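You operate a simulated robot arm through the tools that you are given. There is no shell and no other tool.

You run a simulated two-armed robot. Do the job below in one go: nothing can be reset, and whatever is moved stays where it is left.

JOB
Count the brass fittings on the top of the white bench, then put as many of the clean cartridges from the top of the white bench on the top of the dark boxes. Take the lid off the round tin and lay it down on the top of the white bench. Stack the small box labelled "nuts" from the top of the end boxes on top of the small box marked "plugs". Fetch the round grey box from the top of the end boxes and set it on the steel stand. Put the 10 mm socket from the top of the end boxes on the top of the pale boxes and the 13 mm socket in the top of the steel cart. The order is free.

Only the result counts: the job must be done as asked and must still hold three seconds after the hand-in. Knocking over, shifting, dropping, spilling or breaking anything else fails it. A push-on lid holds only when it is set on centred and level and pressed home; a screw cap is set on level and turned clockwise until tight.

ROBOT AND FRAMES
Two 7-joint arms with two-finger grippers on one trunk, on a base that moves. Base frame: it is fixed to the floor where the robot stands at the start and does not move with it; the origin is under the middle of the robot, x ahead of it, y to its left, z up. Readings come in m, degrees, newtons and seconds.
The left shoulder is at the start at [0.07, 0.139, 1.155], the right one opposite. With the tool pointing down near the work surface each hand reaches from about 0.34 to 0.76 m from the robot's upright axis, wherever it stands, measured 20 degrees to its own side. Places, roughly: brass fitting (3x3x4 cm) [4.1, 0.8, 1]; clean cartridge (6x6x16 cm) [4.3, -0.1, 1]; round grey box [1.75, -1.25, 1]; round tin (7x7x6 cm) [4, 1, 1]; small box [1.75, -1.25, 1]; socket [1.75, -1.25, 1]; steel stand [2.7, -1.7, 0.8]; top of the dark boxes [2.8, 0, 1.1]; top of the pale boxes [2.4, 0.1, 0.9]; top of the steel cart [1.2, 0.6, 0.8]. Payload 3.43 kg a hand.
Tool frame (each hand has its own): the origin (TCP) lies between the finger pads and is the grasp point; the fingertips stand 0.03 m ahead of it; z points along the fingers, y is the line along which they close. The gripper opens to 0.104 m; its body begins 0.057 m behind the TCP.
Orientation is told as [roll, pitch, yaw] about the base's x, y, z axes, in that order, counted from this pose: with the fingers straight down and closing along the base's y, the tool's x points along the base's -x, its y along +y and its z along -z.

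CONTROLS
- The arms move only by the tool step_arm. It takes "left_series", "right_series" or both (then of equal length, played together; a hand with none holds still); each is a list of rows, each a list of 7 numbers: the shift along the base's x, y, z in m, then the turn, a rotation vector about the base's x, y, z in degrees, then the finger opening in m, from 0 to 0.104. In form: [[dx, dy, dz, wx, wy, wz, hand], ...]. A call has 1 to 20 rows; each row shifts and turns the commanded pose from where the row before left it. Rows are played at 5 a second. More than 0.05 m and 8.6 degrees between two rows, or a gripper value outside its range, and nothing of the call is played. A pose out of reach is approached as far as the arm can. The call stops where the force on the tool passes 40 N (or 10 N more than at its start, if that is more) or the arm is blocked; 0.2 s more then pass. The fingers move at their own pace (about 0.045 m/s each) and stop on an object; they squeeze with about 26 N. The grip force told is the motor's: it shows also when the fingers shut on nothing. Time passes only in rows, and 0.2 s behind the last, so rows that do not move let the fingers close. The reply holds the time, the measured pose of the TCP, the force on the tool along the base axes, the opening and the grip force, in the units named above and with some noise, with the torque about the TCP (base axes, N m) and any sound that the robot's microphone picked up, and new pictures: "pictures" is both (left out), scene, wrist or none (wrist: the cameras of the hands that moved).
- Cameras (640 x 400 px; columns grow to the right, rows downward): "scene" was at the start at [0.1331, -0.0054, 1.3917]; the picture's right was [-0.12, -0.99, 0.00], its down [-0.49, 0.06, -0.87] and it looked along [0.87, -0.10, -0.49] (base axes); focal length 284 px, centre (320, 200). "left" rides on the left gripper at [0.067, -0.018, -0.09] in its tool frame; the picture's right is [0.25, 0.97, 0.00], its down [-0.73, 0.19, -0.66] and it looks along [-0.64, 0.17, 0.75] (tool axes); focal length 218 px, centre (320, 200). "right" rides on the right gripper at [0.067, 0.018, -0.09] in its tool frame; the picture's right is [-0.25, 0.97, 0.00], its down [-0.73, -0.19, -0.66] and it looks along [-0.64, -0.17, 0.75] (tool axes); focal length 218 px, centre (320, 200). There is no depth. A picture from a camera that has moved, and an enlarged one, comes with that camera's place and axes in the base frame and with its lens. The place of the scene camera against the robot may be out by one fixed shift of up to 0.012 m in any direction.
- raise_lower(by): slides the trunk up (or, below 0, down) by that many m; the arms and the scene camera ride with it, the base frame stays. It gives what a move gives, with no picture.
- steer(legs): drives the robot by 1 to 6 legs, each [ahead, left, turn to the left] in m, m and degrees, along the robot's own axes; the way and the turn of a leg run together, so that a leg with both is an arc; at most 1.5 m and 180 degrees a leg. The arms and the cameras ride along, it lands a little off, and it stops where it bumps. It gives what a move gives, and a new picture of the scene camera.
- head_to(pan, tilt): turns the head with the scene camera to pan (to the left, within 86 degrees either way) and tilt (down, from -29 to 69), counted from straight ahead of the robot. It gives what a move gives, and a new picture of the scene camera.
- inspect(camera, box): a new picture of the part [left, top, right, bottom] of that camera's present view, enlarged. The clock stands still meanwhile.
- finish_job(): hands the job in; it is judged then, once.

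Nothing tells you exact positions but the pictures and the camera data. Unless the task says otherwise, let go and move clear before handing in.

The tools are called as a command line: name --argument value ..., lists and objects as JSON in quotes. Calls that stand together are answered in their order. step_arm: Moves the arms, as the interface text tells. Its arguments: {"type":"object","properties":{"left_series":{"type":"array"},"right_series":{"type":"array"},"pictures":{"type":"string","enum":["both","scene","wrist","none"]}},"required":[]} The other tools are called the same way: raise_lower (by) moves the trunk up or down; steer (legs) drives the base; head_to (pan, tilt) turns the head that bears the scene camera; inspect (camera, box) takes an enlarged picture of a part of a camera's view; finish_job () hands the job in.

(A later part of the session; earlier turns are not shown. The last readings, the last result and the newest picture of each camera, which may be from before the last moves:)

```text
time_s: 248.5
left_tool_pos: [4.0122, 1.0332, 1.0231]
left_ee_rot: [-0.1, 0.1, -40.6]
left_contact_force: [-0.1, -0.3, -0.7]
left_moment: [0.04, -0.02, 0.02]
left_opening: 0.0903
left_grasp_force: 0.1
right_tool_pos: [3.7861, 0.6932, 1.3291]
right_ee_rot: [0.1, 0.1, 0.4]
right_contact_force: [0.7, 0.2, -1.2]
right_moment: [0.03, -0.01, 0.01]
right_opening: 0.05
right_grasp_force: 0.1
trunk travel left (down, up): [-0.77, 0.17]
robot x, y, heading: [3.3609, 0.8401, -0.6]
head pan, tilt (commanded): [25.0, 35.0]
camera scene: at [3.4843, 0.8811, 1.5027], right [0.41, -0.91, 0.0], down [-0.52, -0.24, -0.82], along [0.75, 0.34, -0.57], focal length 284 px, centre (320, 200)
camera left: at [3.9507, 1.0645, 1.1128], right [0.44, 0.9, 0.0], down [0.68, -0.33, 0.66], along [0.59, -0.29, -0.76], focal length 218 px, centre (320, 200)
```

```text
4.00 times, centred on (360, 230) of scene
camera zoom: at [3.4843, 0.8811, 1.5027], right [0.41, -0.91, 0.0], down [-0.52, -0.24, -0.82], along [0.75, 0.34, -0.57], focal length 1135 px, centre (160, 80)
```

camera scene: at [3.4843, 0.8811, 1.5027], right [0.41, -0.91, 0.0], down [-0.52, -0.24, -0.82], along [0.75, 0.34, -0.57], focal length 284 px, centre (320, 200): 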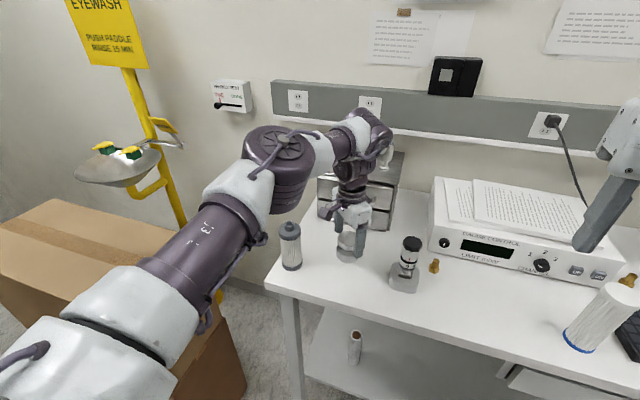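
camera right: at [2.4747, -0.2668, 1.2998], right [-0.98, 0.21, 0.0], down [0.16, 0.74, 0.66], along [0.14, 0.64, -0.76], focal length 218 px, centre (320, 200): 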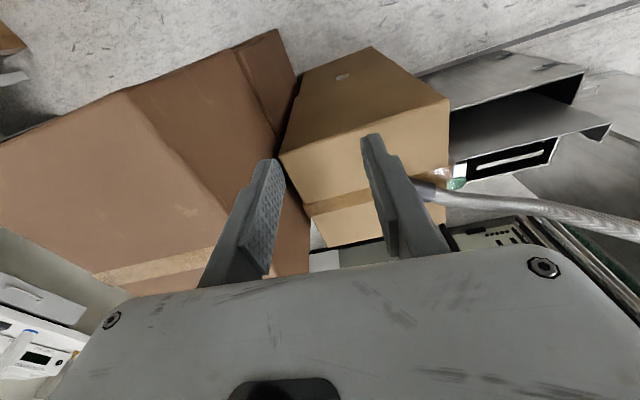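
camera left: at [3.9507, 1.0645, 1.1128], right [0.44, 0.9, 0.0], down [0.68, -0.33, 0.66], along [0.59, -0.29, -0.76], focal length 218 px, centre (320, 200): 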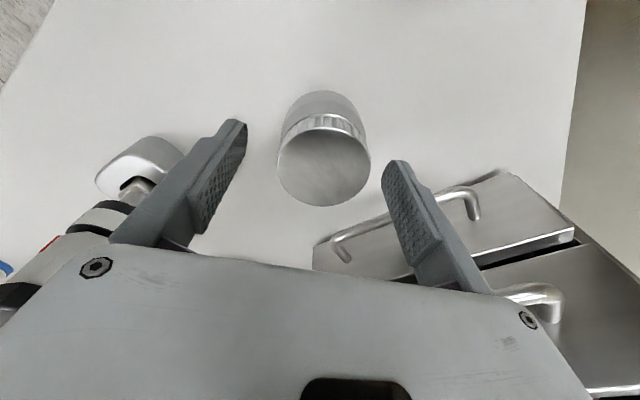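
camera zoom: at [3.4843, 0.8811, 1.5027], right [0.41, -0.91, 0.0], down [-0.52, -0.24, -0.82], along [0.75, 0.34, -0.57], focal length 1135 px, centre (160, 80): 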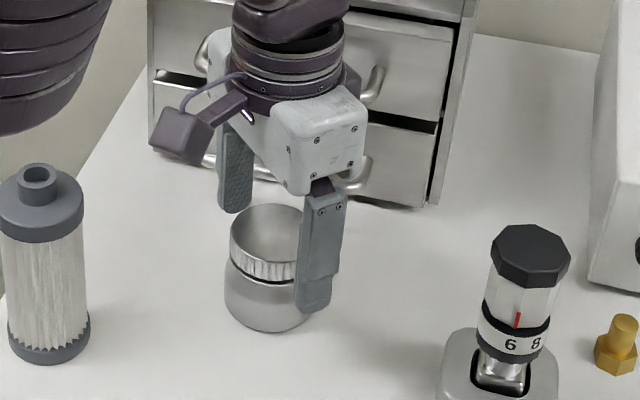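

The hand fits around the lid. I close, press down slightly and twist counter-clockwise, watching the moment.

step_arm --left_series '[[0, 0, -0.004, 0, 0, 0, 0.07], [0, 0, 0, 0, 0, 0, 0.04], [0, 0, 0, 0, 0, 0, 0.0], [0, 0, 0, 0, 0, 0, 0.0], [0, 0, 0, 0, 0, 0, 0.0], [0, 0, -0.002, 0, 0, 0, 0.0], [0, 0, 0, 0, 0, 0, 0.0]]' --pictures "wrist"

step_arm --left_series '[[0, 0, 0, 0, 0, 4, 0.0], [0, 0, 0, 0, 0, 4, 0.0], [0, 0, 0, 0, 0, 0, 0.0]]' --pictures "wrist"

```text
time_s: 250.1
left_tool_pos: [4.0121, 1.0332, 1.0195]
left_ee_rot: [0.0, 0.0, -40.6]
left_contact_force: [0.7, 0.8, 5.6]
left_moment: [0.0, -0.04, 0.0]
left_opening: 0.054
left_grasp_force: 25.6
right_tool_pos: [3.7854, 0.6935, 1.3288]
right_ee_rot: [0.1, 0.0, 0.6]
right_contact_force: [0.6, 0.0, 0.8]
right_moment: [0.0, -0.04, -0.01]
right_opening: 0.05
right_grasp_force: 0.1
trunk travel left (down, up): [-0.77, 0.17]
robot x, y, heading: [3.3609, 0.8383, -0.5]
head pan, tilt (commanded): [25.0, 35.0]
camera left: at [3.9503, 1.0648, 1.1078], right [0.44, 0.9, 0.0], down [0.68, -0.33, 0.66], along [0.59, -0.29, -0.75], focal length 218 px, centre (320, 200)
```

left: 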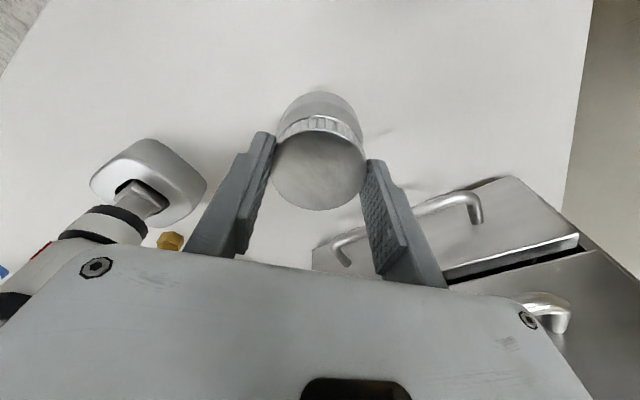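

```text
time_s: 250.9
left_tool_pos: [4.0107, 1.0339, 1.019]
left_ee_rot: [0.0, 0.0, -32.6]
left_contact_force: [-2.4, 2.2, 8.1]
left_moment: [0.0, 0.27, -0.09]
left_opening: 0.0543
left_grasp_force: 26.1
right_tool_pos: [3.7846, 0.6931, 1.3303]
right_ee_rot: [0.1, 0.1, 0.5]
right_contact_force: [-0.3, -0.6, -0.5]
right_moment: [0.01, 0.03, 0.02]
right_opening: 0.0501
right_grasp_force: 0.0
trunk travel left (down, up): [-0.77, 0.17]
robot x, y, heading: [3.3573, 0.8397, -0.5]
head pan, tilt (commanded): [25.0, 35.0]
camera left: at [3.9451, 1.0561, 1.1077], right [0.31, 0.95, 0.0], down [0.72, -0.23, 0.66], along [0.62, -0.2, -0.75], focal length 218 px, centre (320, 200)
```

left: 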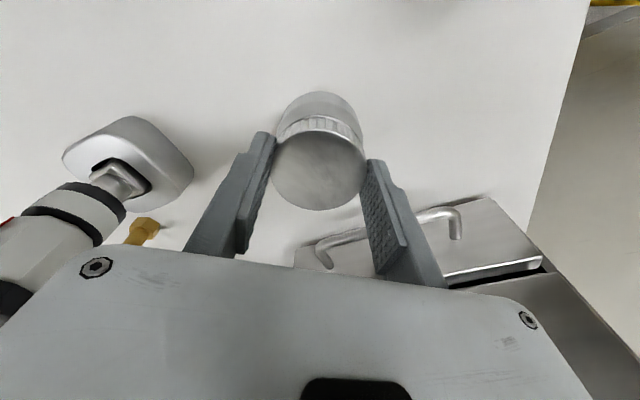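

step_arm --left_series '[[0, 0, 0, 0, 0, 6, 0.0], [0, 0, 0, 0, 0, 6, 0.0], [0, 0, 0, 0, 0, 6, 0.0], [0, 0, 0, 0, 0, 6, 0.0], [0, 0, 0, 0, 0, 6, 0.0], [0, 0, 0, 0, 0, 6, 0.0], [0, 0, 0, 0, 0, 0, 0.0]]' --pictures "wrist"

inspect --camera "scene" --box '[310, 200, 400, 280]'

```text
time_s: 252.5
left_tool_pos: [4.0113, 1.0325, 1.0183]
left_ee_rot: [0.0, 0.0, 3.6]
left_contact_force: [-1.4, -1.9, 5.2]
left_moment: [-0.24, 0.15, -0.07]
left_opening: 0.0542
left_grasp_force: 26.3
right_tool_pos: [3.785, 0.6922, 1.3295]
right_ee_rot: [0.0, -0.1, 0.4]
right_contact_force: [-0.6, 1.0, -0.4]
right_moment: [-0.02, -0.03, 0.01]
right_opening: 0.0501
right_grasp_force: 0.0
trunk travel left (down, up): [-0.77, 0.17]
robot x, y, heading: [3.362, 0.8407, -0.8]
head pan, tilt (commanded): [25.0, 35.0]
camera left: at [3.9457, 1.012, 1.1075], right [-0.31, 0.95, 0.0], down [0.72, 0.24, 0.66], along [0.62, 0.2, -0.75], focal length 218 px, centre (320, 200)
```

left: 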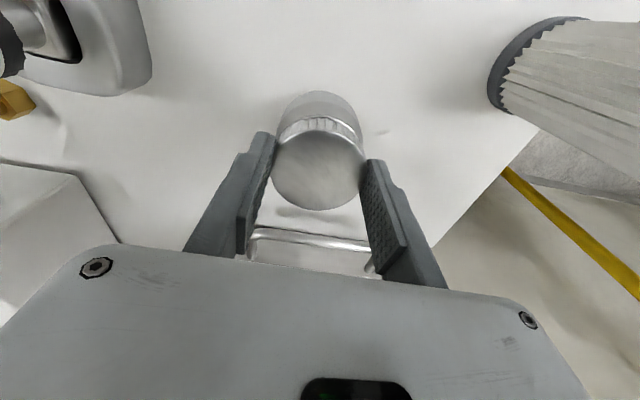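

```text
5.00 times, centred on (355, 240) of scene
camera zoom: at [3.4827, 0.8807, 1.5028], right [0.41, -0.91, 0.0], down [-0.52, -0.24, -0.82], along [0.75, 0.34, -0.57], focal length 1419 px, centre (145, 0)
```

zoom: 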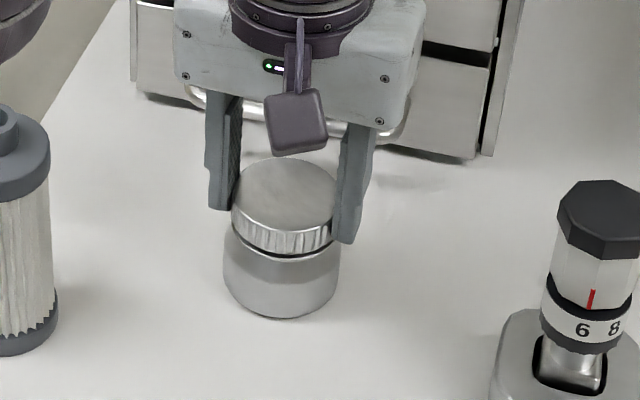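

step_arm --left_series '[[0, 0, 0, 0, 0, 6, 0.0], [0, 0, 0, 0, 0, 6, 0.0], [0, 0, 0, 0, 0, 6, 0.0], [0, 0, 0, 0, 0, 6, 0.0], [0, 0, 0, 0, 0, 6, 0.0], [0, 0, 0, 0, 0, 0, 0.0]]' --pictures "wrist"

step_arm --left_series '[[0, 0, 0.004, 0, 0, 0, 0.0], [0, 0, 0.004, 0, 0, 0, 0.0], [0, 0, 0, 0, 0, 0, 0.0]]' --pictures "wrist"

inspect --camera "scene" --box '[310, 200, 400, 280]'

```text
time_s: 253.9
left_tool_pos: [4.0125, 1.0329, 1.0193]
left_ee_rot: [-0.1, 0.0, 33.5]
left_contact_force: [-0.8, -2.8, 5.7]
left_moment: [-0.28, -0.12, 0.0]
left_opening: 0.0541
left_grasp_force: 26.3
right_tool_pos: [3.7858, 0.6927, 1.3294]
right_ee_rot: [0.1, 0.0, 0.5]
right_contact_force: [-0.1, 0.7, -0.1]
right_moment: [0.03, 0.01, 0.02]
right_opening: 0.0499
right_grasp_force: 0.1
trunk travel left (down, up): [-0.77, 0.17]
robot x, y, heading: [3.3617, 0.8377, -0.5]
head pan, tilt (commanded): [25.0, 35.0]
camera left: at [3.966, 0.9819, 1.1074], right [-0.74, 0.67, 0.0], down [0.5, 0.56, 0.66], along [0.44, 0.49, -0.75], focal length 218 px, centre (320, 200)
```

left: 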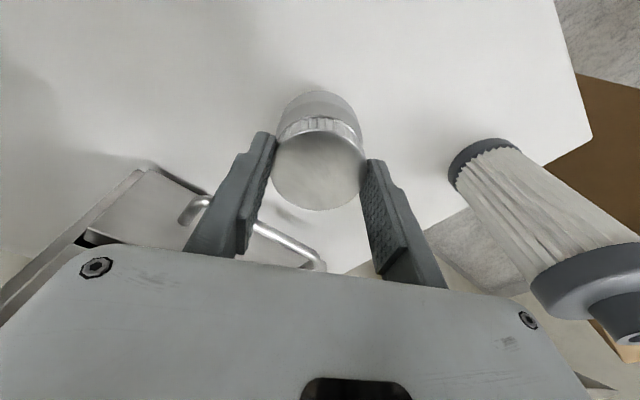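

```text
time_s: 254.7
left_tool_pos: [4.0125, 1.0345, 1.024]
left_ee_rot: [-0.1, 0.0, 33.5]
left_contact_force: [-0.5, -0.2, -0.6]
left_moment: [-0.02, -0.01, 0.03]
left_opening: 0.0543
left_grasp_force: 25.7
right_tool_pos: [3.786, 0.694, 1.3293]
right_ee_rot: [0.1, 0.1, 0.4]
right_contact_force: [-0.1, -0.3, 0.2]
right_moment: [0.02, -0.01, 0.01]
right_opening: 0.05
right_grasp_force: 0.1
trunk travel left (down, up): [-0.77, 0.17]
robot x, y, heading: [3.3556, 0.8394, -0.7]
head pan, tilt (commanded): [25.0, 35.0]
camera left: at [3.9666, 0.983, 1.1147], right [-0.74, 0.67, 0.0], down [0.5, 0.56, 0.66], along [0.44, 0.49, -0.76], focal length 218 px, centre (320, 200)
```

left: 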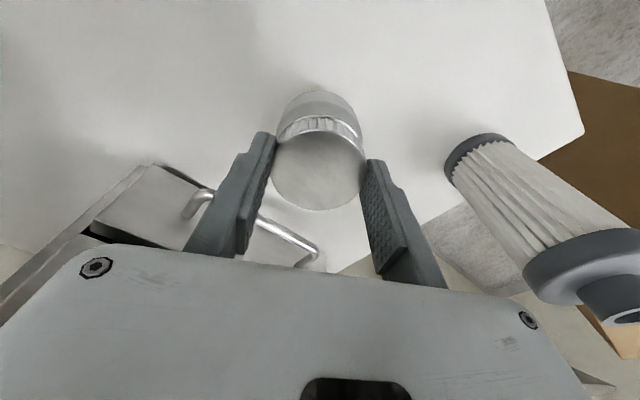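

```text
5.00 times, centred on (355, 240) of scene
camera zoom: at [3.4843, 0.8812, 1.5027], right [0.41, -0.91, 0.0], down [-0.52, -0.24, -0.82], along [0.75, 0.34, -0.57], focal length 1419 px, centre (145, 0)
```

zoom: 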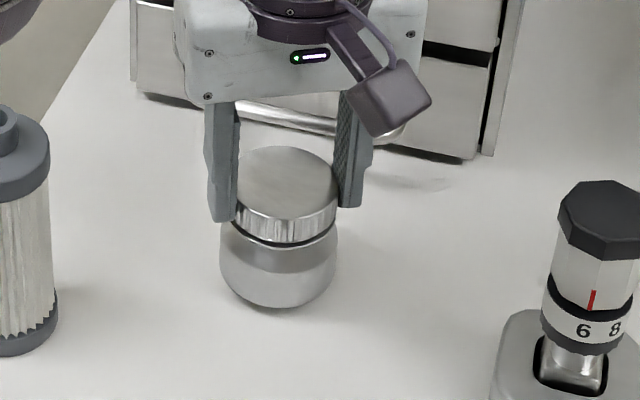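

The tin just turns and rises with the lid, so its body must be held by the other hand. I will lift the tin by its lid to a free spot and hold the body with the right hand pointing forward. First I lift it and turn the left hand back level with me.

step_arm --left_series '[[0, 0, 0.01, 0, 0, 0, 0.0], [0, 0, 0.02, 0, 0, 0, 0.0], [0, 0, 0.025, 0, 0, 0, 0.0], [0, 0, 0.025, 0, 0, 0, 0.0], [0, 0, 0.025, 0, 0, 0, 0.0], [-0.01, 0, 0.025, 0, 0, -6, 0.0], [-0.01, -0.015, 0.025, 0, 0, -6, 0.0], [-0.015, -0.02, 0.02, 0, 0, -6, 0.0], [-0.015, -0.02, 0.01, 0, 0, -6, 0.0], [-0.01, -0.02, 0, 0, 0, -6, 0.0], [0, -0.02, 0, 0, 0, -4, 0.0], [0, -0.015, 0, 0, 0, 0, 0.0], [0, 0, 0, 0, 0, 0, 0.0]]' --pictures "both"

```text
time_s: 257.5
left_tool_pos: [3.9523, 0.9251, 1.211]
left_ee_rot: [-0.1, 0.2, -0.5]
left_contact_force: [-0.9, -0.1, -1.0]
left_moment: [-0.05, -0.02, -0.02]
left_opening: 0.0542
left_grasp_force: 26.4
right_tool_pos: [3.7851, 0.6943, 1.3304]
right_ee_rot: [-0.1, 0.0, 0.5]
right_contact_force: [0.3, 0.3, 0.3]
right_moment: [0.0, 0.02, 0.0]
right_opening: 0.0501
right_grasp_force: 0.1
trunk travel left (down, up): [-0.77, 0.17]
robot x, y, heading: [3.3633, 0.84, -0.3]
head pan, tilt (commanded): [25.0, 35.0]
camera scene: at [3.4842, 0.8821, 1.5027], right [0.41, -0.91, 0.0], down [-0.52, -0.24, -0.82], along [0.75, 0.34, -0.57], focal length 284 px, centre (320, 200)
camera left: at [3.8855, 0.9087, 1.2999], right [-0.24, 0.97, 0.0], down [0.73, 0.18, 0.66], along [0.64, 0.16, -0.76], focal length 218 px, centre (320, 200)
```

scene: 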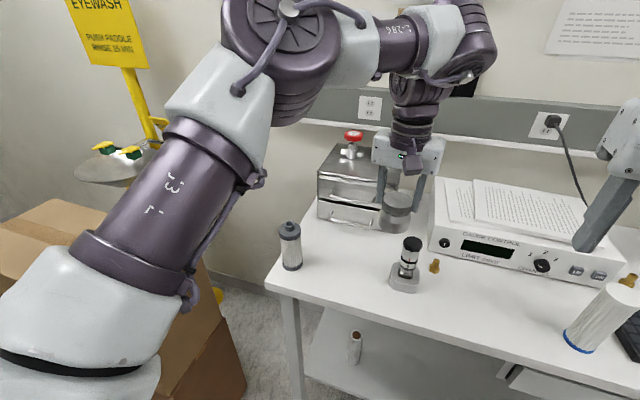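
left: 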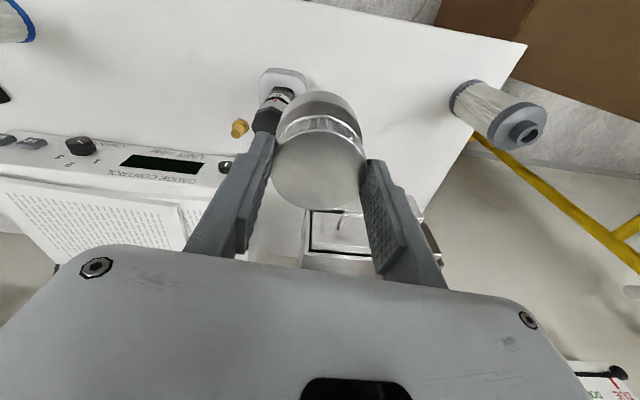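

The tin hangs in the left hand. Now I bring the right hand forward and pitch it so that its fingers point ahead.

step_arm --right_series '[[0.03, -0.005, -0.02, 0, 0, 0, 0.104], [0.03, -0.005, -0.02, 0, 0, 0, 0.104], [0.03, 0, -0.02, 0, -8, 0, 0.104], [0, 0, 0, 0, -8, 0, 0.104], [0, 0, 0, 0, -8, 0, 0.104], [0, 0, 0, 0, -8, 0, 0.104], [0, 0, 0, 0, -8, 0, 0.104], [0, 0, 0, 0, -8, 0, 0.104]]' --pictures "both"

```text
time_s: 259.3
left_tool_pos: [3.9536, 0.9246, 1.2107]
left_ee_rot: [-0.1, 0.2, -0.5]
left_contact_force: [0.2, 0.2, -1.3]
left_moment: [-0.03, 0.02, 0.02]
left_opening: 0.0544
left_grasp_force: 25.9
right_tool_pos: [3.9031, 0.646, 1.292]
right_ee_rot: [-0.4, -47.9, 0.9]
right_contact_force: [-0.4, 0.7, 0.1]
right_moment: [0.01, 0.02, 0.01]
right_opening: 0.104
right_grasp_force: 0.0
right hand out of reach, approached as far as the arm can: row 6, 7, 8
trunk travel left (down, up): [-0.77, 0.17]
robot x, y, heading: [3.3607, 0.8413, -0.7]
head pan, tilt (commanded): [25.0, 35.0]
camera scene: at [3.4861, 0.8816, 1.5025], right [0.41, -0.91, 0.0], down [-0.52, -0.24, -0.82], along [0.74, 0.34, -0.57], focal length 284 px, centre (320, 200)
camera right: at [3.7911, 0.6638, 1.3035], right [0.16, 0.97, 0.18], down [0.0, -0.19, 0.98], along [0.99, -0.16, -0.03], focal length 218 px, centre (320, 200)
```

scene: 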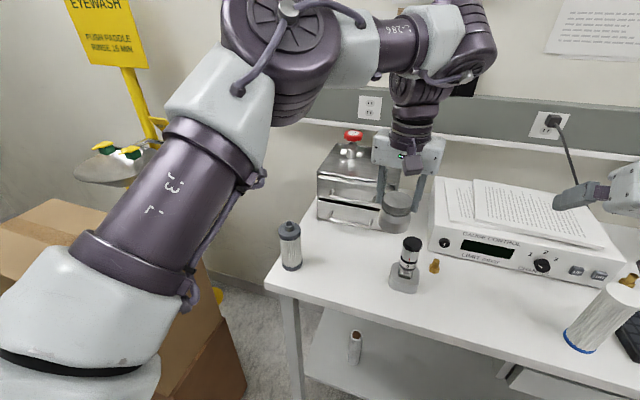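
right: 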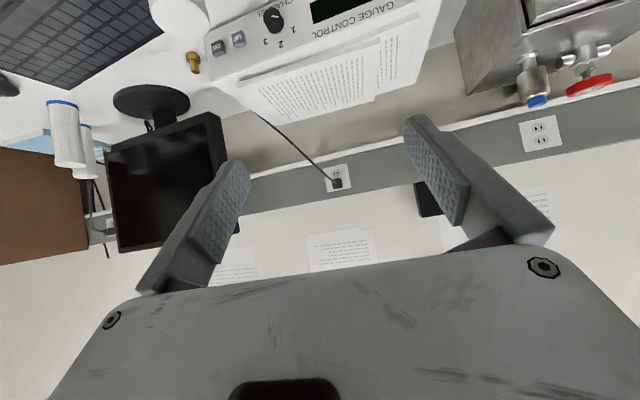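

At −48° the right hand reaches its limit pointing ahead. A better arrangement: left hand turned −90° (camera away), right hand coming from the right side. I turn the left hand and level the right one.

step_arm --left_series '[[0, 0, 0, 0, 0, -8, 0.0], [0, 0, 0, 0, 0, -8, 0.0], [0, 0, 0, 0, 0, -8, 0.0], [0, 0, 0, 0, 0, -8, 0.0], [0, 0, 0, 0, 0, -8, 0.0], [0, 0, 0, 0, 0, -8, 0.0], [0, 0, 0, 0, 0, -8, 0.0], [0, 0, 0, 0, 0, -8, 0.0], [0, 0, 0, 0, 0, -8, 0.0], [0, 0, 0, 0, 0, -8, 0.0], [0, 0, 0, 0, 0, -8, 0.0], [0, 0, 0, 0, 0, 0, 0.0]]' --right_series '[[0, 0, 0, 0, 8, 0, 0.104], [0, 0, 0, 0, 8, 0, 0.104], [0, 0, 0, 0, 8, 0, 0.104], [0, 0, 0, 0, 8, 0, 0.104], [0, 0, 0, 0, 8, 0, 0.104], [0, 0, 0, 0, 8, 0, 0.104], [0, 0, 0, 0, 0, 0, 0.104], [-0.01, -0.01, 0, 0, 0, 0, 0.104], [-0.01, -0.01, 0, 0, 0, 0, 0.104], [-0.01, -0.01, 0, 0, 0, 0, 0.104], [0, 0, 0, 0, 0, 0, 0.104], [0, 0, 0, 0, 0, 0, 0.104]]' --pictures "scene"

```text
time_s: 261.9
left_tool_pos: [3.9526, 0.9233, 1.2108]
left_ee_rot: [0.0, 0.1, -88.6]
left_contact_force: [0.2, 0.7, -0.5]
left_moment: [-0.02, 0.02, -0.02]
left_opening: 0.0543
left_grasp_force: 25.5
right_tool_pos: [3.8722, 0.6151, 1.2932]
right_ee_rot: [0.0, 0.1, 0.5]
right_contact_force: [0.4, -0.6, -0.7]
right_moment: [-0.02, -0.03, -0.01]
right_opening: 0.1042
right_grasp_force: 0.1
trunk travel left (down, up): [-0.77, 0.17]
robot x, y, heading: [3.3581, 0.8399, -0.6]
head pan, tilt (commanded): [25.0, 35.0]
camera scene: at [3.4847, 0.8817, 1.5026], right [0.41, -0.91, 0.0], down [-0.52, -0.24, -0.82], along [0.75, 0.34, -0.57], focal length 284 px, centre (320, 200)
```

scene: 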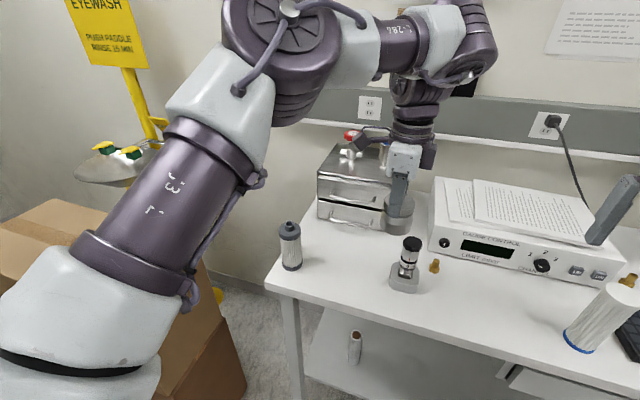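

Left hand is at −88.6°. Now I yaw the right hand +88° and then tilt its fingers toward the left.

step_arm --right_series '[[0, 0, 0, 0, 0, 8, 0.104], [0, 0, 0, 0, 0, 8, 0.104], [0, 0, 0, 0, 0, 8, 0.104], [0, 0, 0, 0, 0, 8, 0.104], [0, 0, 0, 0, 0, 8, 0.104], [0, 0, 0, 0, 0, 8, 0.104], [0, 0, 0, 0, 0, 8, 0.104], [0, 0, 0, 0, 0, 8, 0.104], [0, 0, 0, 0, 0, 8, 0.104], [0, 0, 0, 0, 0, 8, 0.104], [0, 0, 0, 0, 0, 8, 0.104], [0, 0, 0, 8, 0, 0, 0.104], [0, 0, 0, 8, 0, 0, 0.104], [0, 0, 0, 8, 0, 0, 0.104], [0, 0, 0, 8, 0, 0, 0.104], [0, 0, 0, 8, 0, 0, 0.104], [0, 0, 0, 8, 0, 0, 0.104], [0, 0, 0, 8, 0, 0, 0.104], [0, 0, 0, 8, 0, 0, 0.104]]' --pictures "both"

```text
time_s: 265.9
left_tool_pos: [3.9525, 0.9213, 1.2103]
left_ee_rot: [0.0, 0.3, -88.6]
left_contact_force: [-0.5, -0.2, -0.5]
left_moment: [0.01, -0.03, -0.02]
left_opening: 0.0543
left_grasp_force: 25.7
right_tool_pos: [3.8718, 0.6143, 1.2938]
right_ee_rot: [3.3, -64.1, 86.4]
right_contact_force: [1.0, -0.1, 0.0]
right_moment: [0.03, -0.03, 0.0]
right_opening: 0.104
right_grasp_force: 0.1
trunk travel left (down, up): [-0.77, 0.17]
robot x, y, heading: [3.3632, 0.8389, -0.8]
head pan, tilt (commanded): [25.0, 35.0]
camera scene: at [3.4847, 0.8794, 1.5028], right [0.41, -0.91, 0.0], down [-0.52, -0.24, -0.82], along [0.75, 0.34, -0.57], focal length 284 px, centre (320, 200)
camera right: at [3.852, 0.5051, 1.2728], right [-0.96, 0.12, 0.25], down [0.21, -0.28, 0.94], along [0.18, 0.95, 0.24], focal length 218 px, centre (320, 200)
```

scene: 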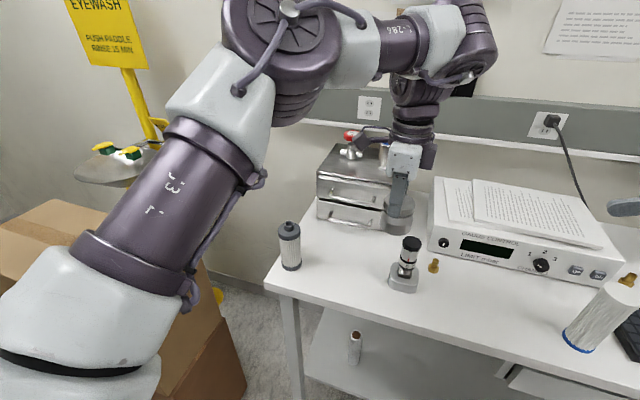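
right: 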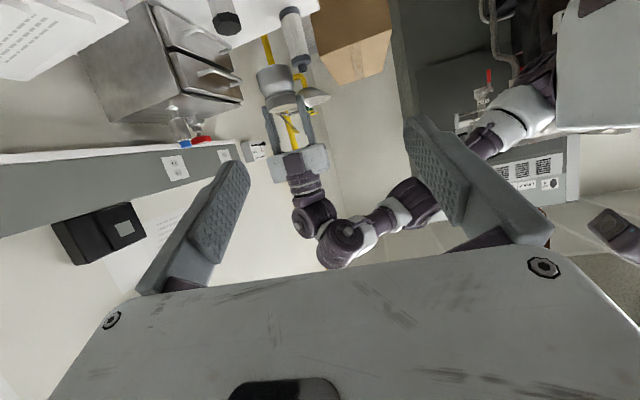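

That works: the right hand now points left at 64°. I tilt it 16° more and locate the tin in its camera.

step_arm --right_series '[[0, 0, 0, 8, 0, 0, 0.104], [0, 0, 0, 8, 0, 0, 0.104], [0, 0, 0, 0, 0, 0, 0.104]]' --pictures "both"

inspect --camera "right" --box '[200, 0, 440, 200]'

```text
time_s: 266.7
left_tool_pos: [3.9524, 0.9245, 1.2091]
left_ee_rot: [-0.1, 0.0, -88.6]
left_contact_force: [-0.4, 0.3, -0.3]
left_moment: [-0.02, -0.02, -0.01]
left_opening: 0.0541
left_grasp_force: 25.6
right_tool_pos: [3.8715, 0.6173, 1.2927]
right_ee_rot: [8.7, -79.9, 81.1]
right_contact_force: [0.1, -0.4, 0.7]
right_moment: [-0.02, 0.01, -0.03]
right_opening: 0.1037
right_grasp_force: 0.0
trunk travel left (down, up): [-0.77, 0.17]
robot x, y, heading: [3.3589, 0.842, -0.4]
head pan, tilt (commanded): [25.0, 35.0]
camera scene: at [3.484, 0.8824, 1.5027], right [0.41, -0.91, 0.0], down [-0.52, -0.24, -0.82], along [0.75, 0.34, -0.57], focal length 284 px, centre (320, 200)
camera right: at [3.8515, 0.5179, 1.2443], right [-0.96, 0.05, 0.27], down [0.21, -0.52, 0.83], along [0.18, 0.85, 0.49], focal length 218 px, centre (320, 200)
```

scene: 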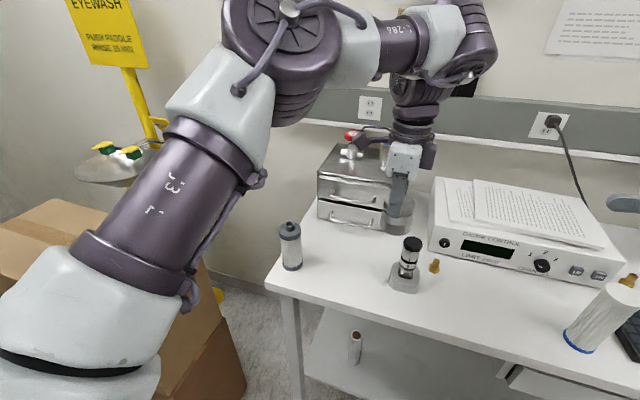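
right: 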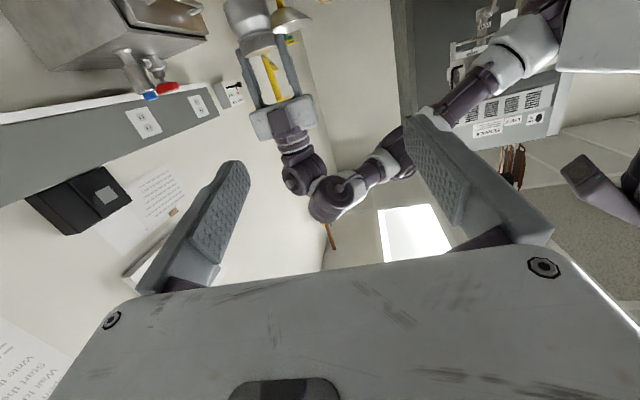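

```text
2.00 times, centred on (320, 100) of right
camera zoom: at [3.8515, 0.5179, 1.2443], right [-0.96, 0.05, 0.27], down [0.21, -0.52, 0.83], along [0.18, 0.85, 0.49], focal length 436 px, centre (320, 400)
```

zoom: 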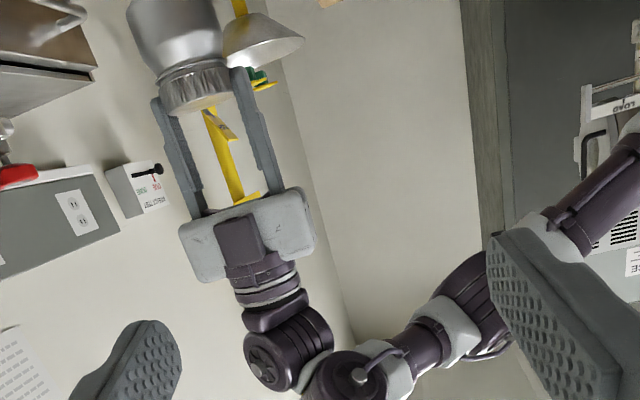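

The right hand points left (80° tilt) with its fingers closing along x; the tin body centre is computed at the left hand's TCP −0.064 in z. I raise the tin 8 cm for clearance and bring the right hand beside it.

step_arm --left_series '[[0, 0, 0.02, 0, 0, 0, 0.0], [0, 0, 0.03, 0, 0, 0, 0.0], [0, 0, 0.03, 0, 0, 0, 0.0], [0, 0, 0, 0, 0, 0, 0.0], [0, 0, 0, 0, 0, 0, 0.0], [0, 0, 0, 0, 0, 0, 0.0]]' --right_series '[[0.02, 0.02, -0.01, 0, 0, 0, 0.104], [0.02, 0.03, -0.01, 0, 0, 0, 0.104], [0.02, 0.03, -0.015, 0, 0, 0, 0.104], [0.021, 0.03, -0.015, 0, 0, 0, 0.104], [0, 0.03, -0.016, 0, 0, 0, 0.104], [0, 0, 0, 0, 0, 0, 0.104]]' --pictures "both"

head_to --pan 5 --tilt 20

```text
time_s: 268.1
left_tool_pos: [3.9457, 0.9183, 1.2905]
left_ee_rot: [0.2, 0.1, -88.6]
left_contact_force: [-0.4, -0.9, -1.2]
left_moment: [0.03, -0.03, -0.05]
left_opening: 0.0543
left_grasp_force: 25.8
left hand out of reach, approached as far as the arm can: row 3
right_tool_pos: [3.9519, 0.7563, 1.2289]
right_ee_rot: [8.6, -79.9, 81.5]
right_contact_force: [0.3, 0.3, 0.3]
right_moment: [-0.03, -0.02, 0.01]
right_opening: 0.1041
right_grasp_force: 0.0
trunk travel left (down, up): [-0.77, 0.17]
robot x, y, heading: [3.3599, 0.8385, -0.7]
head pan, tilt (commanded): [25.0, 35.0]
camera scene: at [3.483, 0.8802, 1.5029], right [0.41, -0.91, 0.0], down [-0.52, -0.24, -0.82], along [0.75, 0.34, -0.57], focal length 284 px, centre (320, 200)
camera right: at [3.9317, 0.6558, 1.1785], right [-0.96, 0.05, 0.27], down [0.21, -0.52, 0.83], along [0.18, 0.85, 0.49], focal length 218 px, centre (320, 200)
camera left: at [3.9268, 0.9859, 1.3791], right [0.96, 0.28, 0.0], down [0.21, -0.73, 0.66], along [0.18, -0.63, -0.75], focal length 218 px, centre (320, 200)
```

scene: 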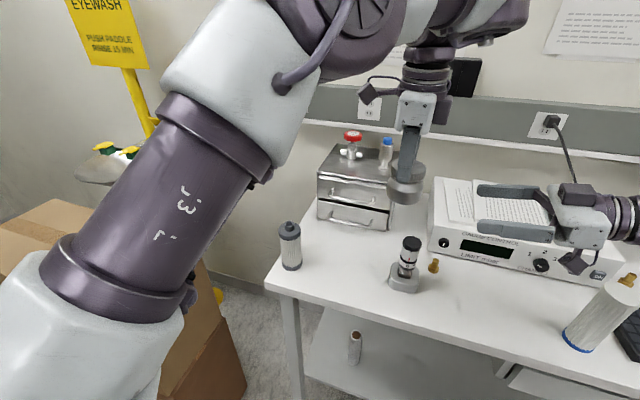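
right: 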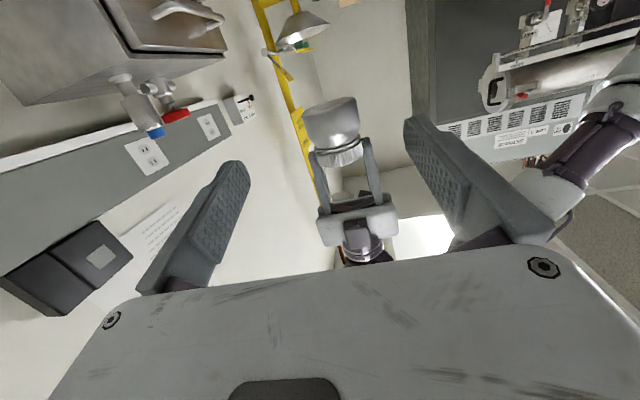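
left: 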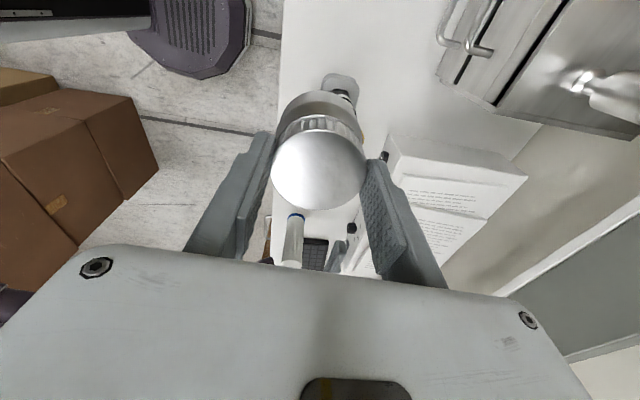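

```text
time_s: 268.9
left_tool_pos: [3.9469, 0.9201, 1.2897]
left_ee_rot: [0.0, 0.1, -88.4]
left_contact_force: [-0.1, 0.1, -1.1]
left_moment: [0.02, -0.01, 0.0]
left_opening: 0.054
left_grasp_force: 26.2
right_tool_pos: [3.9529, 0.7551, 1.2273]
right_ee_rot: [8.9, -79.7, 81.0]
right_contact_force: [0.8, 0.4, 0.2]
right_moment: [-0.01, 0.02, -0.01]
right_opening: 0.104
right_grasp_force: 0.1
trunk travel left (down, up): [-0.77, 0.17]
robot x, y, heading: [3.359, 0.8422, -0.8]
head pan, tilt (commanded): [5.0, 20.0]
camera scene: at [3.4973, 0.8523, 1.5264], right [0.08, -1.0, 0.0], down [-0.34, -0.03, -0.94], along [0.94, 0.07, -0.34], focal length 284 px, centre (320, 200)
```

scene: 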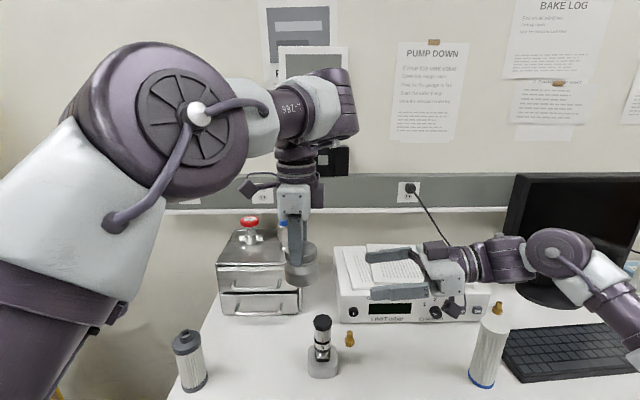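

The geometry looks right: body centre at about (3.944,0.9195,1.227), just ahead of the right fingers. I approach along +y.

step_arm --right_series '[[-0.002, 0.03, 0, 0, 0, 0, 0.104], [-0.002, 0.03, 0, 0, 0, 0, 0.104], [-0.002, 0.03, 0, 0, 0, 0, 0.104], [0, 0, 0, 0, 0, 0, 0.104]]' --pictures "both"

inspect --camera "scene" --box '[230, 200, 430, 320]'

```text
time_s: 269.9
left_tool_pos: [3.9473, 0.9187, 1.2893]
left_ee_rot: [0.0, 0.0, -88.6]
left_contact_force: [0.2, 0.7, 0.1]
left_moment: [-0.01, 0.01, 0.03]
left_opening: 0.0542
left_grasp_force: 26.1
right_tool_pos: [3.9462, 0.8458, 1.2272]
right_ee_rot: [8.8, -80.0, 81.1]
right_contact_force: [0.0, 0.1, 0.7]
right_moment: [-0.02, 0.03, 0.0]
right_opening: 0.1041
right_grasp_force: 0.0
trunk travel left (down, up): [-0.77, 0.17]
robot x, y, heading: [3.361, 0.8414, -0.8]
head pan, tilt (commanded): [5.0, 20.0]
camera scene: at [3.4969, 0.8514, 1.5265], right [0.08, -1.0, 0.0], down [-0.34, -0.03, -0.94], along [0.94, 0.07, -0.34], focal length 284 px, centre (320, 200)
camera right: at [3.9265, 0.7471, 1.1779], right [-0.96, 0.05, 0.27], down [0.21, -0.52, 0.83], along [0.18, 0.85, 0.49], focal length 218 px, centre (320, 200)
```

scene: 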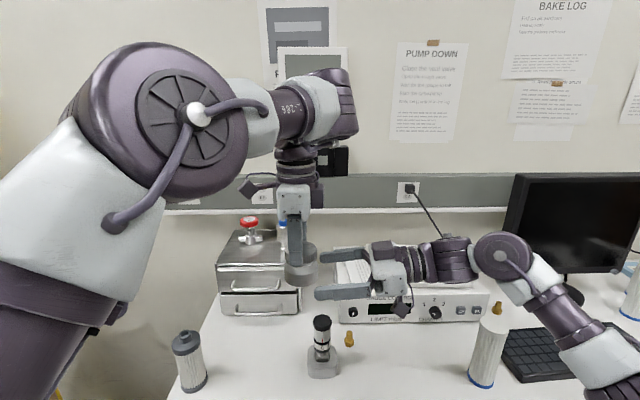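
right: 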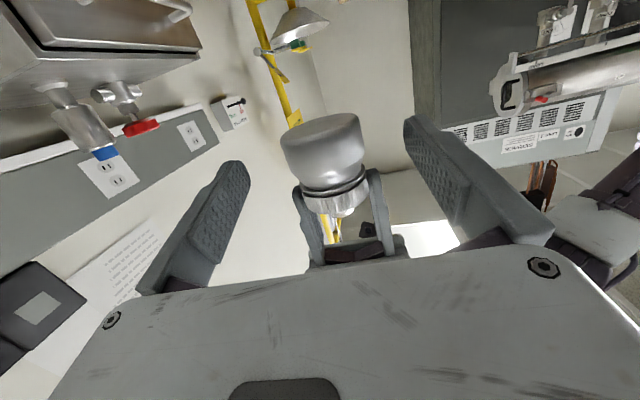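

```text
3.20 times, centred on (330, 260) of scene
camera zoom: at [3.4969, 0.8514, 1.5265], right [0.08, -1.0, 0.0], down [-0.34, -0.03, -0.94], along [0.94, 0.07, -0.34], focal length 908 px, centre (288, 8)
```

zoom: 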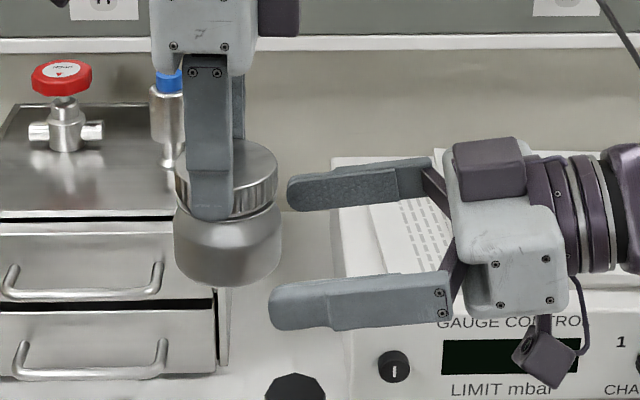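

The right fingers are slightly low relative to the body; I raise 6 mm and continue the approach until they straddle it.

step_arm --right_series '[[0, 0, 0.006, 0, 0, 0, 0.104], [0, 0.022, 0, 0, 0, 0, 0.104], [0, 0.022, 0, 0, 0, 0, 0.104], [0, 0.02, 0, 0, 0, 0, 0.104], [0, 0, 0, 0, 0, 0, 0.104]]' --pictures "both"

inspect --camera "scene" --box '[230, 200, 430, 320]'

```text
time_s: 271.1
left_tool_pos: [3.947, 0.9193, 1.2881]
left_ee_rot: [0.1, 0.1, -88.5]
left_contact_force: [-0.1, -0.4, -0.7]
left_moment: [-0.01, 0.0, -0.03]
left_opening: 0.0542
left_grasp_force: 26.2
right_tool_pos: [3.9463, 0.9096, 1.233]
right_ee_rot: [8.9, -79.9, 81.1]
right_contact_force: [0.1, -0.2, 0.2]
right_moment: [-0.01, 0.0, 0.02]
right_opening: 0.1039
right_grasp_force: 0.0
trunk travel left (down, up): [-0.77, 0.17]
robot x, y, heading: [3.3613, 0.8428, -0.3]
head pan, tilt (commanded): [5.0, 20.0]
camera scene: at [3.497, 0.8516, 1.5265], right [0.08, -1.0, 0.0], down [-0.34, -0.03, -0.94], along [0.94, 0.07, -0.34], focal length 284 px, centre (320, 200)
camera right: at [3.9264, 0.8108, 1.1835], right [-0.96, 0.05, 0.28], down [0.21, -0.52, 0.83], along [0.18, 0.85, 0.49], focal length 218 px, centre (320, 200)
```

scene: 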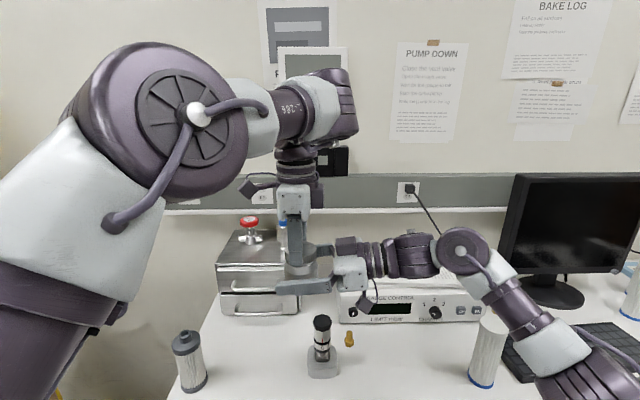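
right: 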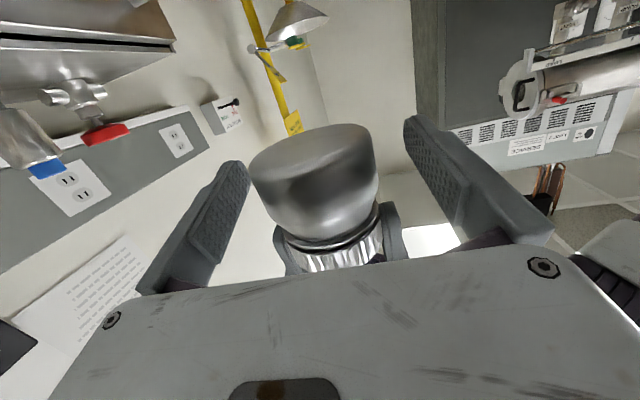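

```text
3.20 times, centred on (330, 260) of scene
camera zoom: at [3.497, 0.8516, 1.5265], right [0.08, -1.0, 0.0], down [-0.34, -0.03, -0.94], along [0.94, 0.07, -0.34], focal length 908 px, centre (288, 8)
```

zoom: 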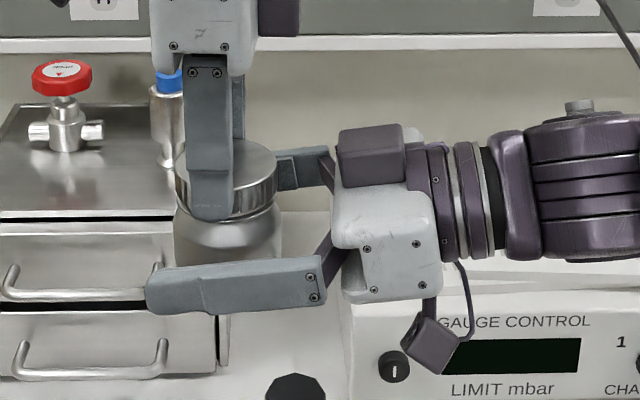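

The right fingers straddle the tin body, with the lid free above. I close the right hand on the body.

step_arm --right_series '[[0, 0, 0, 0, 0, 0, 0.085], [0, 0, 0, 0, 0, 0, 0.07], [0, 0, 0, 0, 0, 0, 0.04], [0, 0, 0, 0, 0, 0, 0.0], [0, 0, 0, 0, 0, 0, 0.0], [0, 0, 0, 0, 0, 0, 0.0]]' --left_series '[[0, 0, 0, 0, 0, 0, 0.0], [0, 0, 0, 0, 0, 0, 0.0], [0, 0, 0, 0, 0, 0, 0.0], [0, 0, 0, 0, 0, 0, 0.0], [0, 0, 0, 0, 0, 0, 0.0], [0, 0, 0, 0, 0, 0, 0.0]]' --pictures "both"

inspect --camera "scene" --box '[230, 200, 430, 320]'

```text
time_s: 272.5
left_tool_pos: [3.9451, 0.9192, 1.289]
left_ee_rot: [-0.2, -0.1, -88.6]
left_contact_force: [-8.6, -4.4, -0.4]
left_moment: [-0.16, 0.47, -0.02]
left_opening: 0.054
left_grasp_force: 25.7
right_tool_pos: [3.9455, 0.9103, 1.2336]
right_ee_rot: [9.0, -79.8, 80.9]
right_contact_force: [9.4, 3.8, -0.4]
right_moment: [-0.1, 0.06, 0.0]
right_opening: 0.0606
right_grasp_force: 25.5
trunk travel left (down, up): [-0.77, 0.17]
robot x, y, heading: [3.3582, 0.8408, -0.6]
head pan, tilt (commanded): [5.0, 20.0]
camera scene: at [3.4971, 0.852, 1.5265], right [0.08, -1.0, 0.0], down [-0.34, -0.03, -0.94], along [0.94, 0.07, -0.34], focal length 284 px, centre (320, 200)
camera right: at [3.9267, 0.8109, 1.1835], right [-0.96, 0.05, 0.28], down [0.21, -0.52, 0.83], along [0.18, 0.85, 0.49], focal length 218 px, centre (320, 200)
camera left: at [3.928, 0.9867, 1.3782], right [0.96, 0.28, 0.0], down [0.21, -0.72, 0.66], along [0.18, -0.63, -0.75], focal length 218 px, centre (320, 200)
```

scene: 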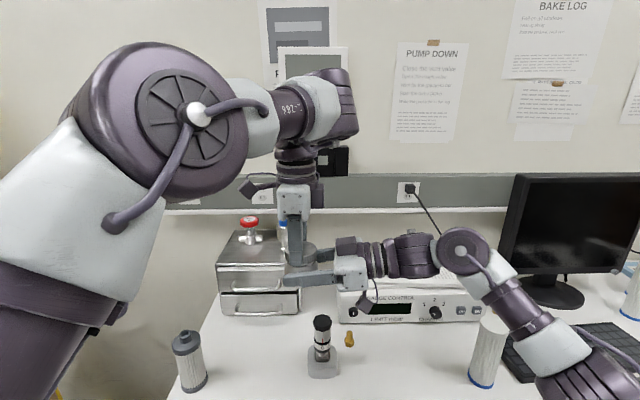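
right: 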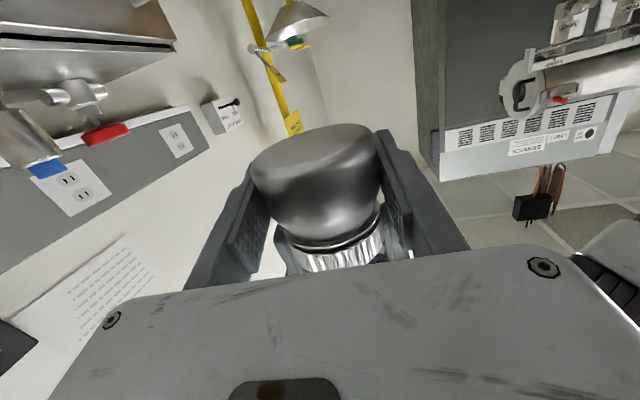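
left: 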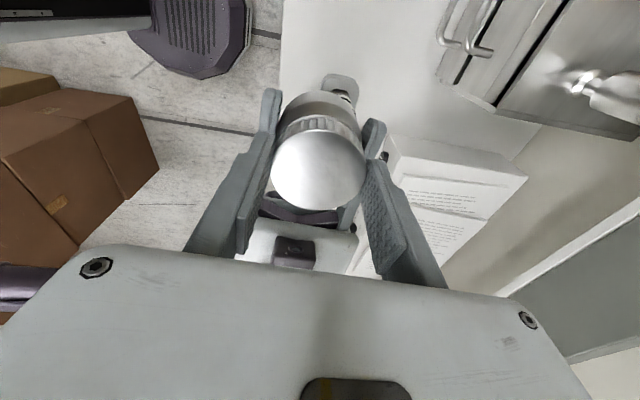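

```text
3.20 times, centred on (330, 260) of scene
camera zoom: at [3.4971, 0.852, 1.5265], right [0.08, -1.0, 0.0], down [-0.34, -0.03, -0.94], along [0.94, 0.07, -0.34], focal length 908 px, centre (288, 8)
```

zoom: 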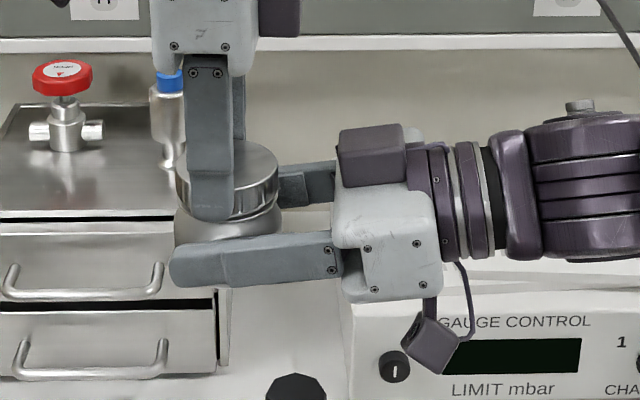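

The right hand holds the body (6.1 cm). I relieve the sideways strain a little and pull the lid up gently with the left hand.

step_arm --left_series '[[-0.002, -0.001, 0, 0, 0, 0, 0.0], [0, 0, 0.002, 0, 0, 0, 0.0], [0, 0, 0, 0, 0, 0, 0.0]]' --pictures "none"

step_arm --left_series '[[0, 0, 0.002, 0, 0, 0, 0.0], [0, 0, 0, 0, 0, 0, 0.0]]' --pictures "none"

inspect --camera "scene" --box '[260, 220, 340, 300]'

```text
time_s: 273.3
left_tool_pos: [3.9444, 0.9188, 1.2906]
left_ee_rot: [-0.1, 0.2, -88.5]
left_contact_force: [8.5, 5.8, -7.7]
left_moment: [0.19, -0.26, 0.03]
left_opening: 0.054
left_grasp_force: 26.5
right_tool_pos: [3.9458, 0.9106, 1.2338]
right_ee_rot: [8.4, -80.0, 81.8]
right_contact_force: [-8.6, -5.4, 7.0]
right_moment: [0.16, -0.21, 0.05]
right_opening: 0.0607
right_grasp_force: 25.7
trunk travel left (down, up): [-0.77, 0.17]
robot x, y, heading: [3.3581, 0.8394, -0.7]
head pan, tilt (commanded): [5.0, 20.0]
```

```text
time_s: 273.9
left_tool_pos: [3.944, 0.9191, 1.293]
left_ee_rot: [-0.1, 0.2, -88.5]
left_contact_force: [12.3, 5.3, -14.2]
left_moment: [0.2, -0.46, 0.01]
left_opening: 0.0545
left_grasp_force: 25.8
right_tool_pos: [3.9461, 0.9109, 1.2356]
right_ee_rot: [8.3, -80.0, 81.7]
right_contact_force: [-12.6, -4.6, 14.4]
right_moment: [0.2, -0.3, 0.08]
right_opening: 0.061
right_grasp_force: 25.6
trunk travel left (down, up): [-0.77, 0.17]
robot x, y, heading: [3.3592, 0.8412, -0.8]
head pan, tilt (commanded): [5.0, 20.0]
```

```text
5.00 times, centred on (300, 260) of scene
camera zoom: at [3.4971, 0.852, 1.5265], right [0.08, -1.0, 0.0], down [-0.34, -0.03, -0.94], along [0.94, 0.07, -0.34], focal length 1419 px, centre (420, -100)
```

zoom: 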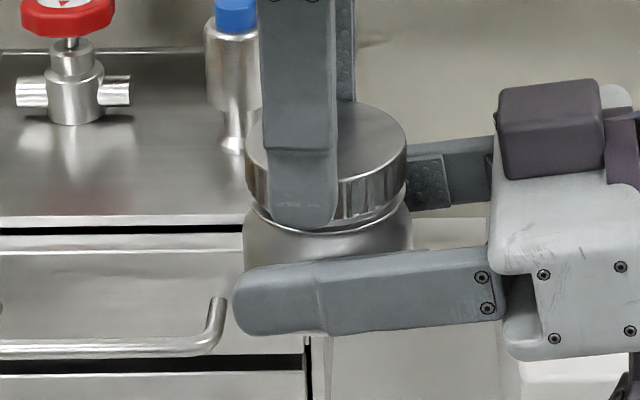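

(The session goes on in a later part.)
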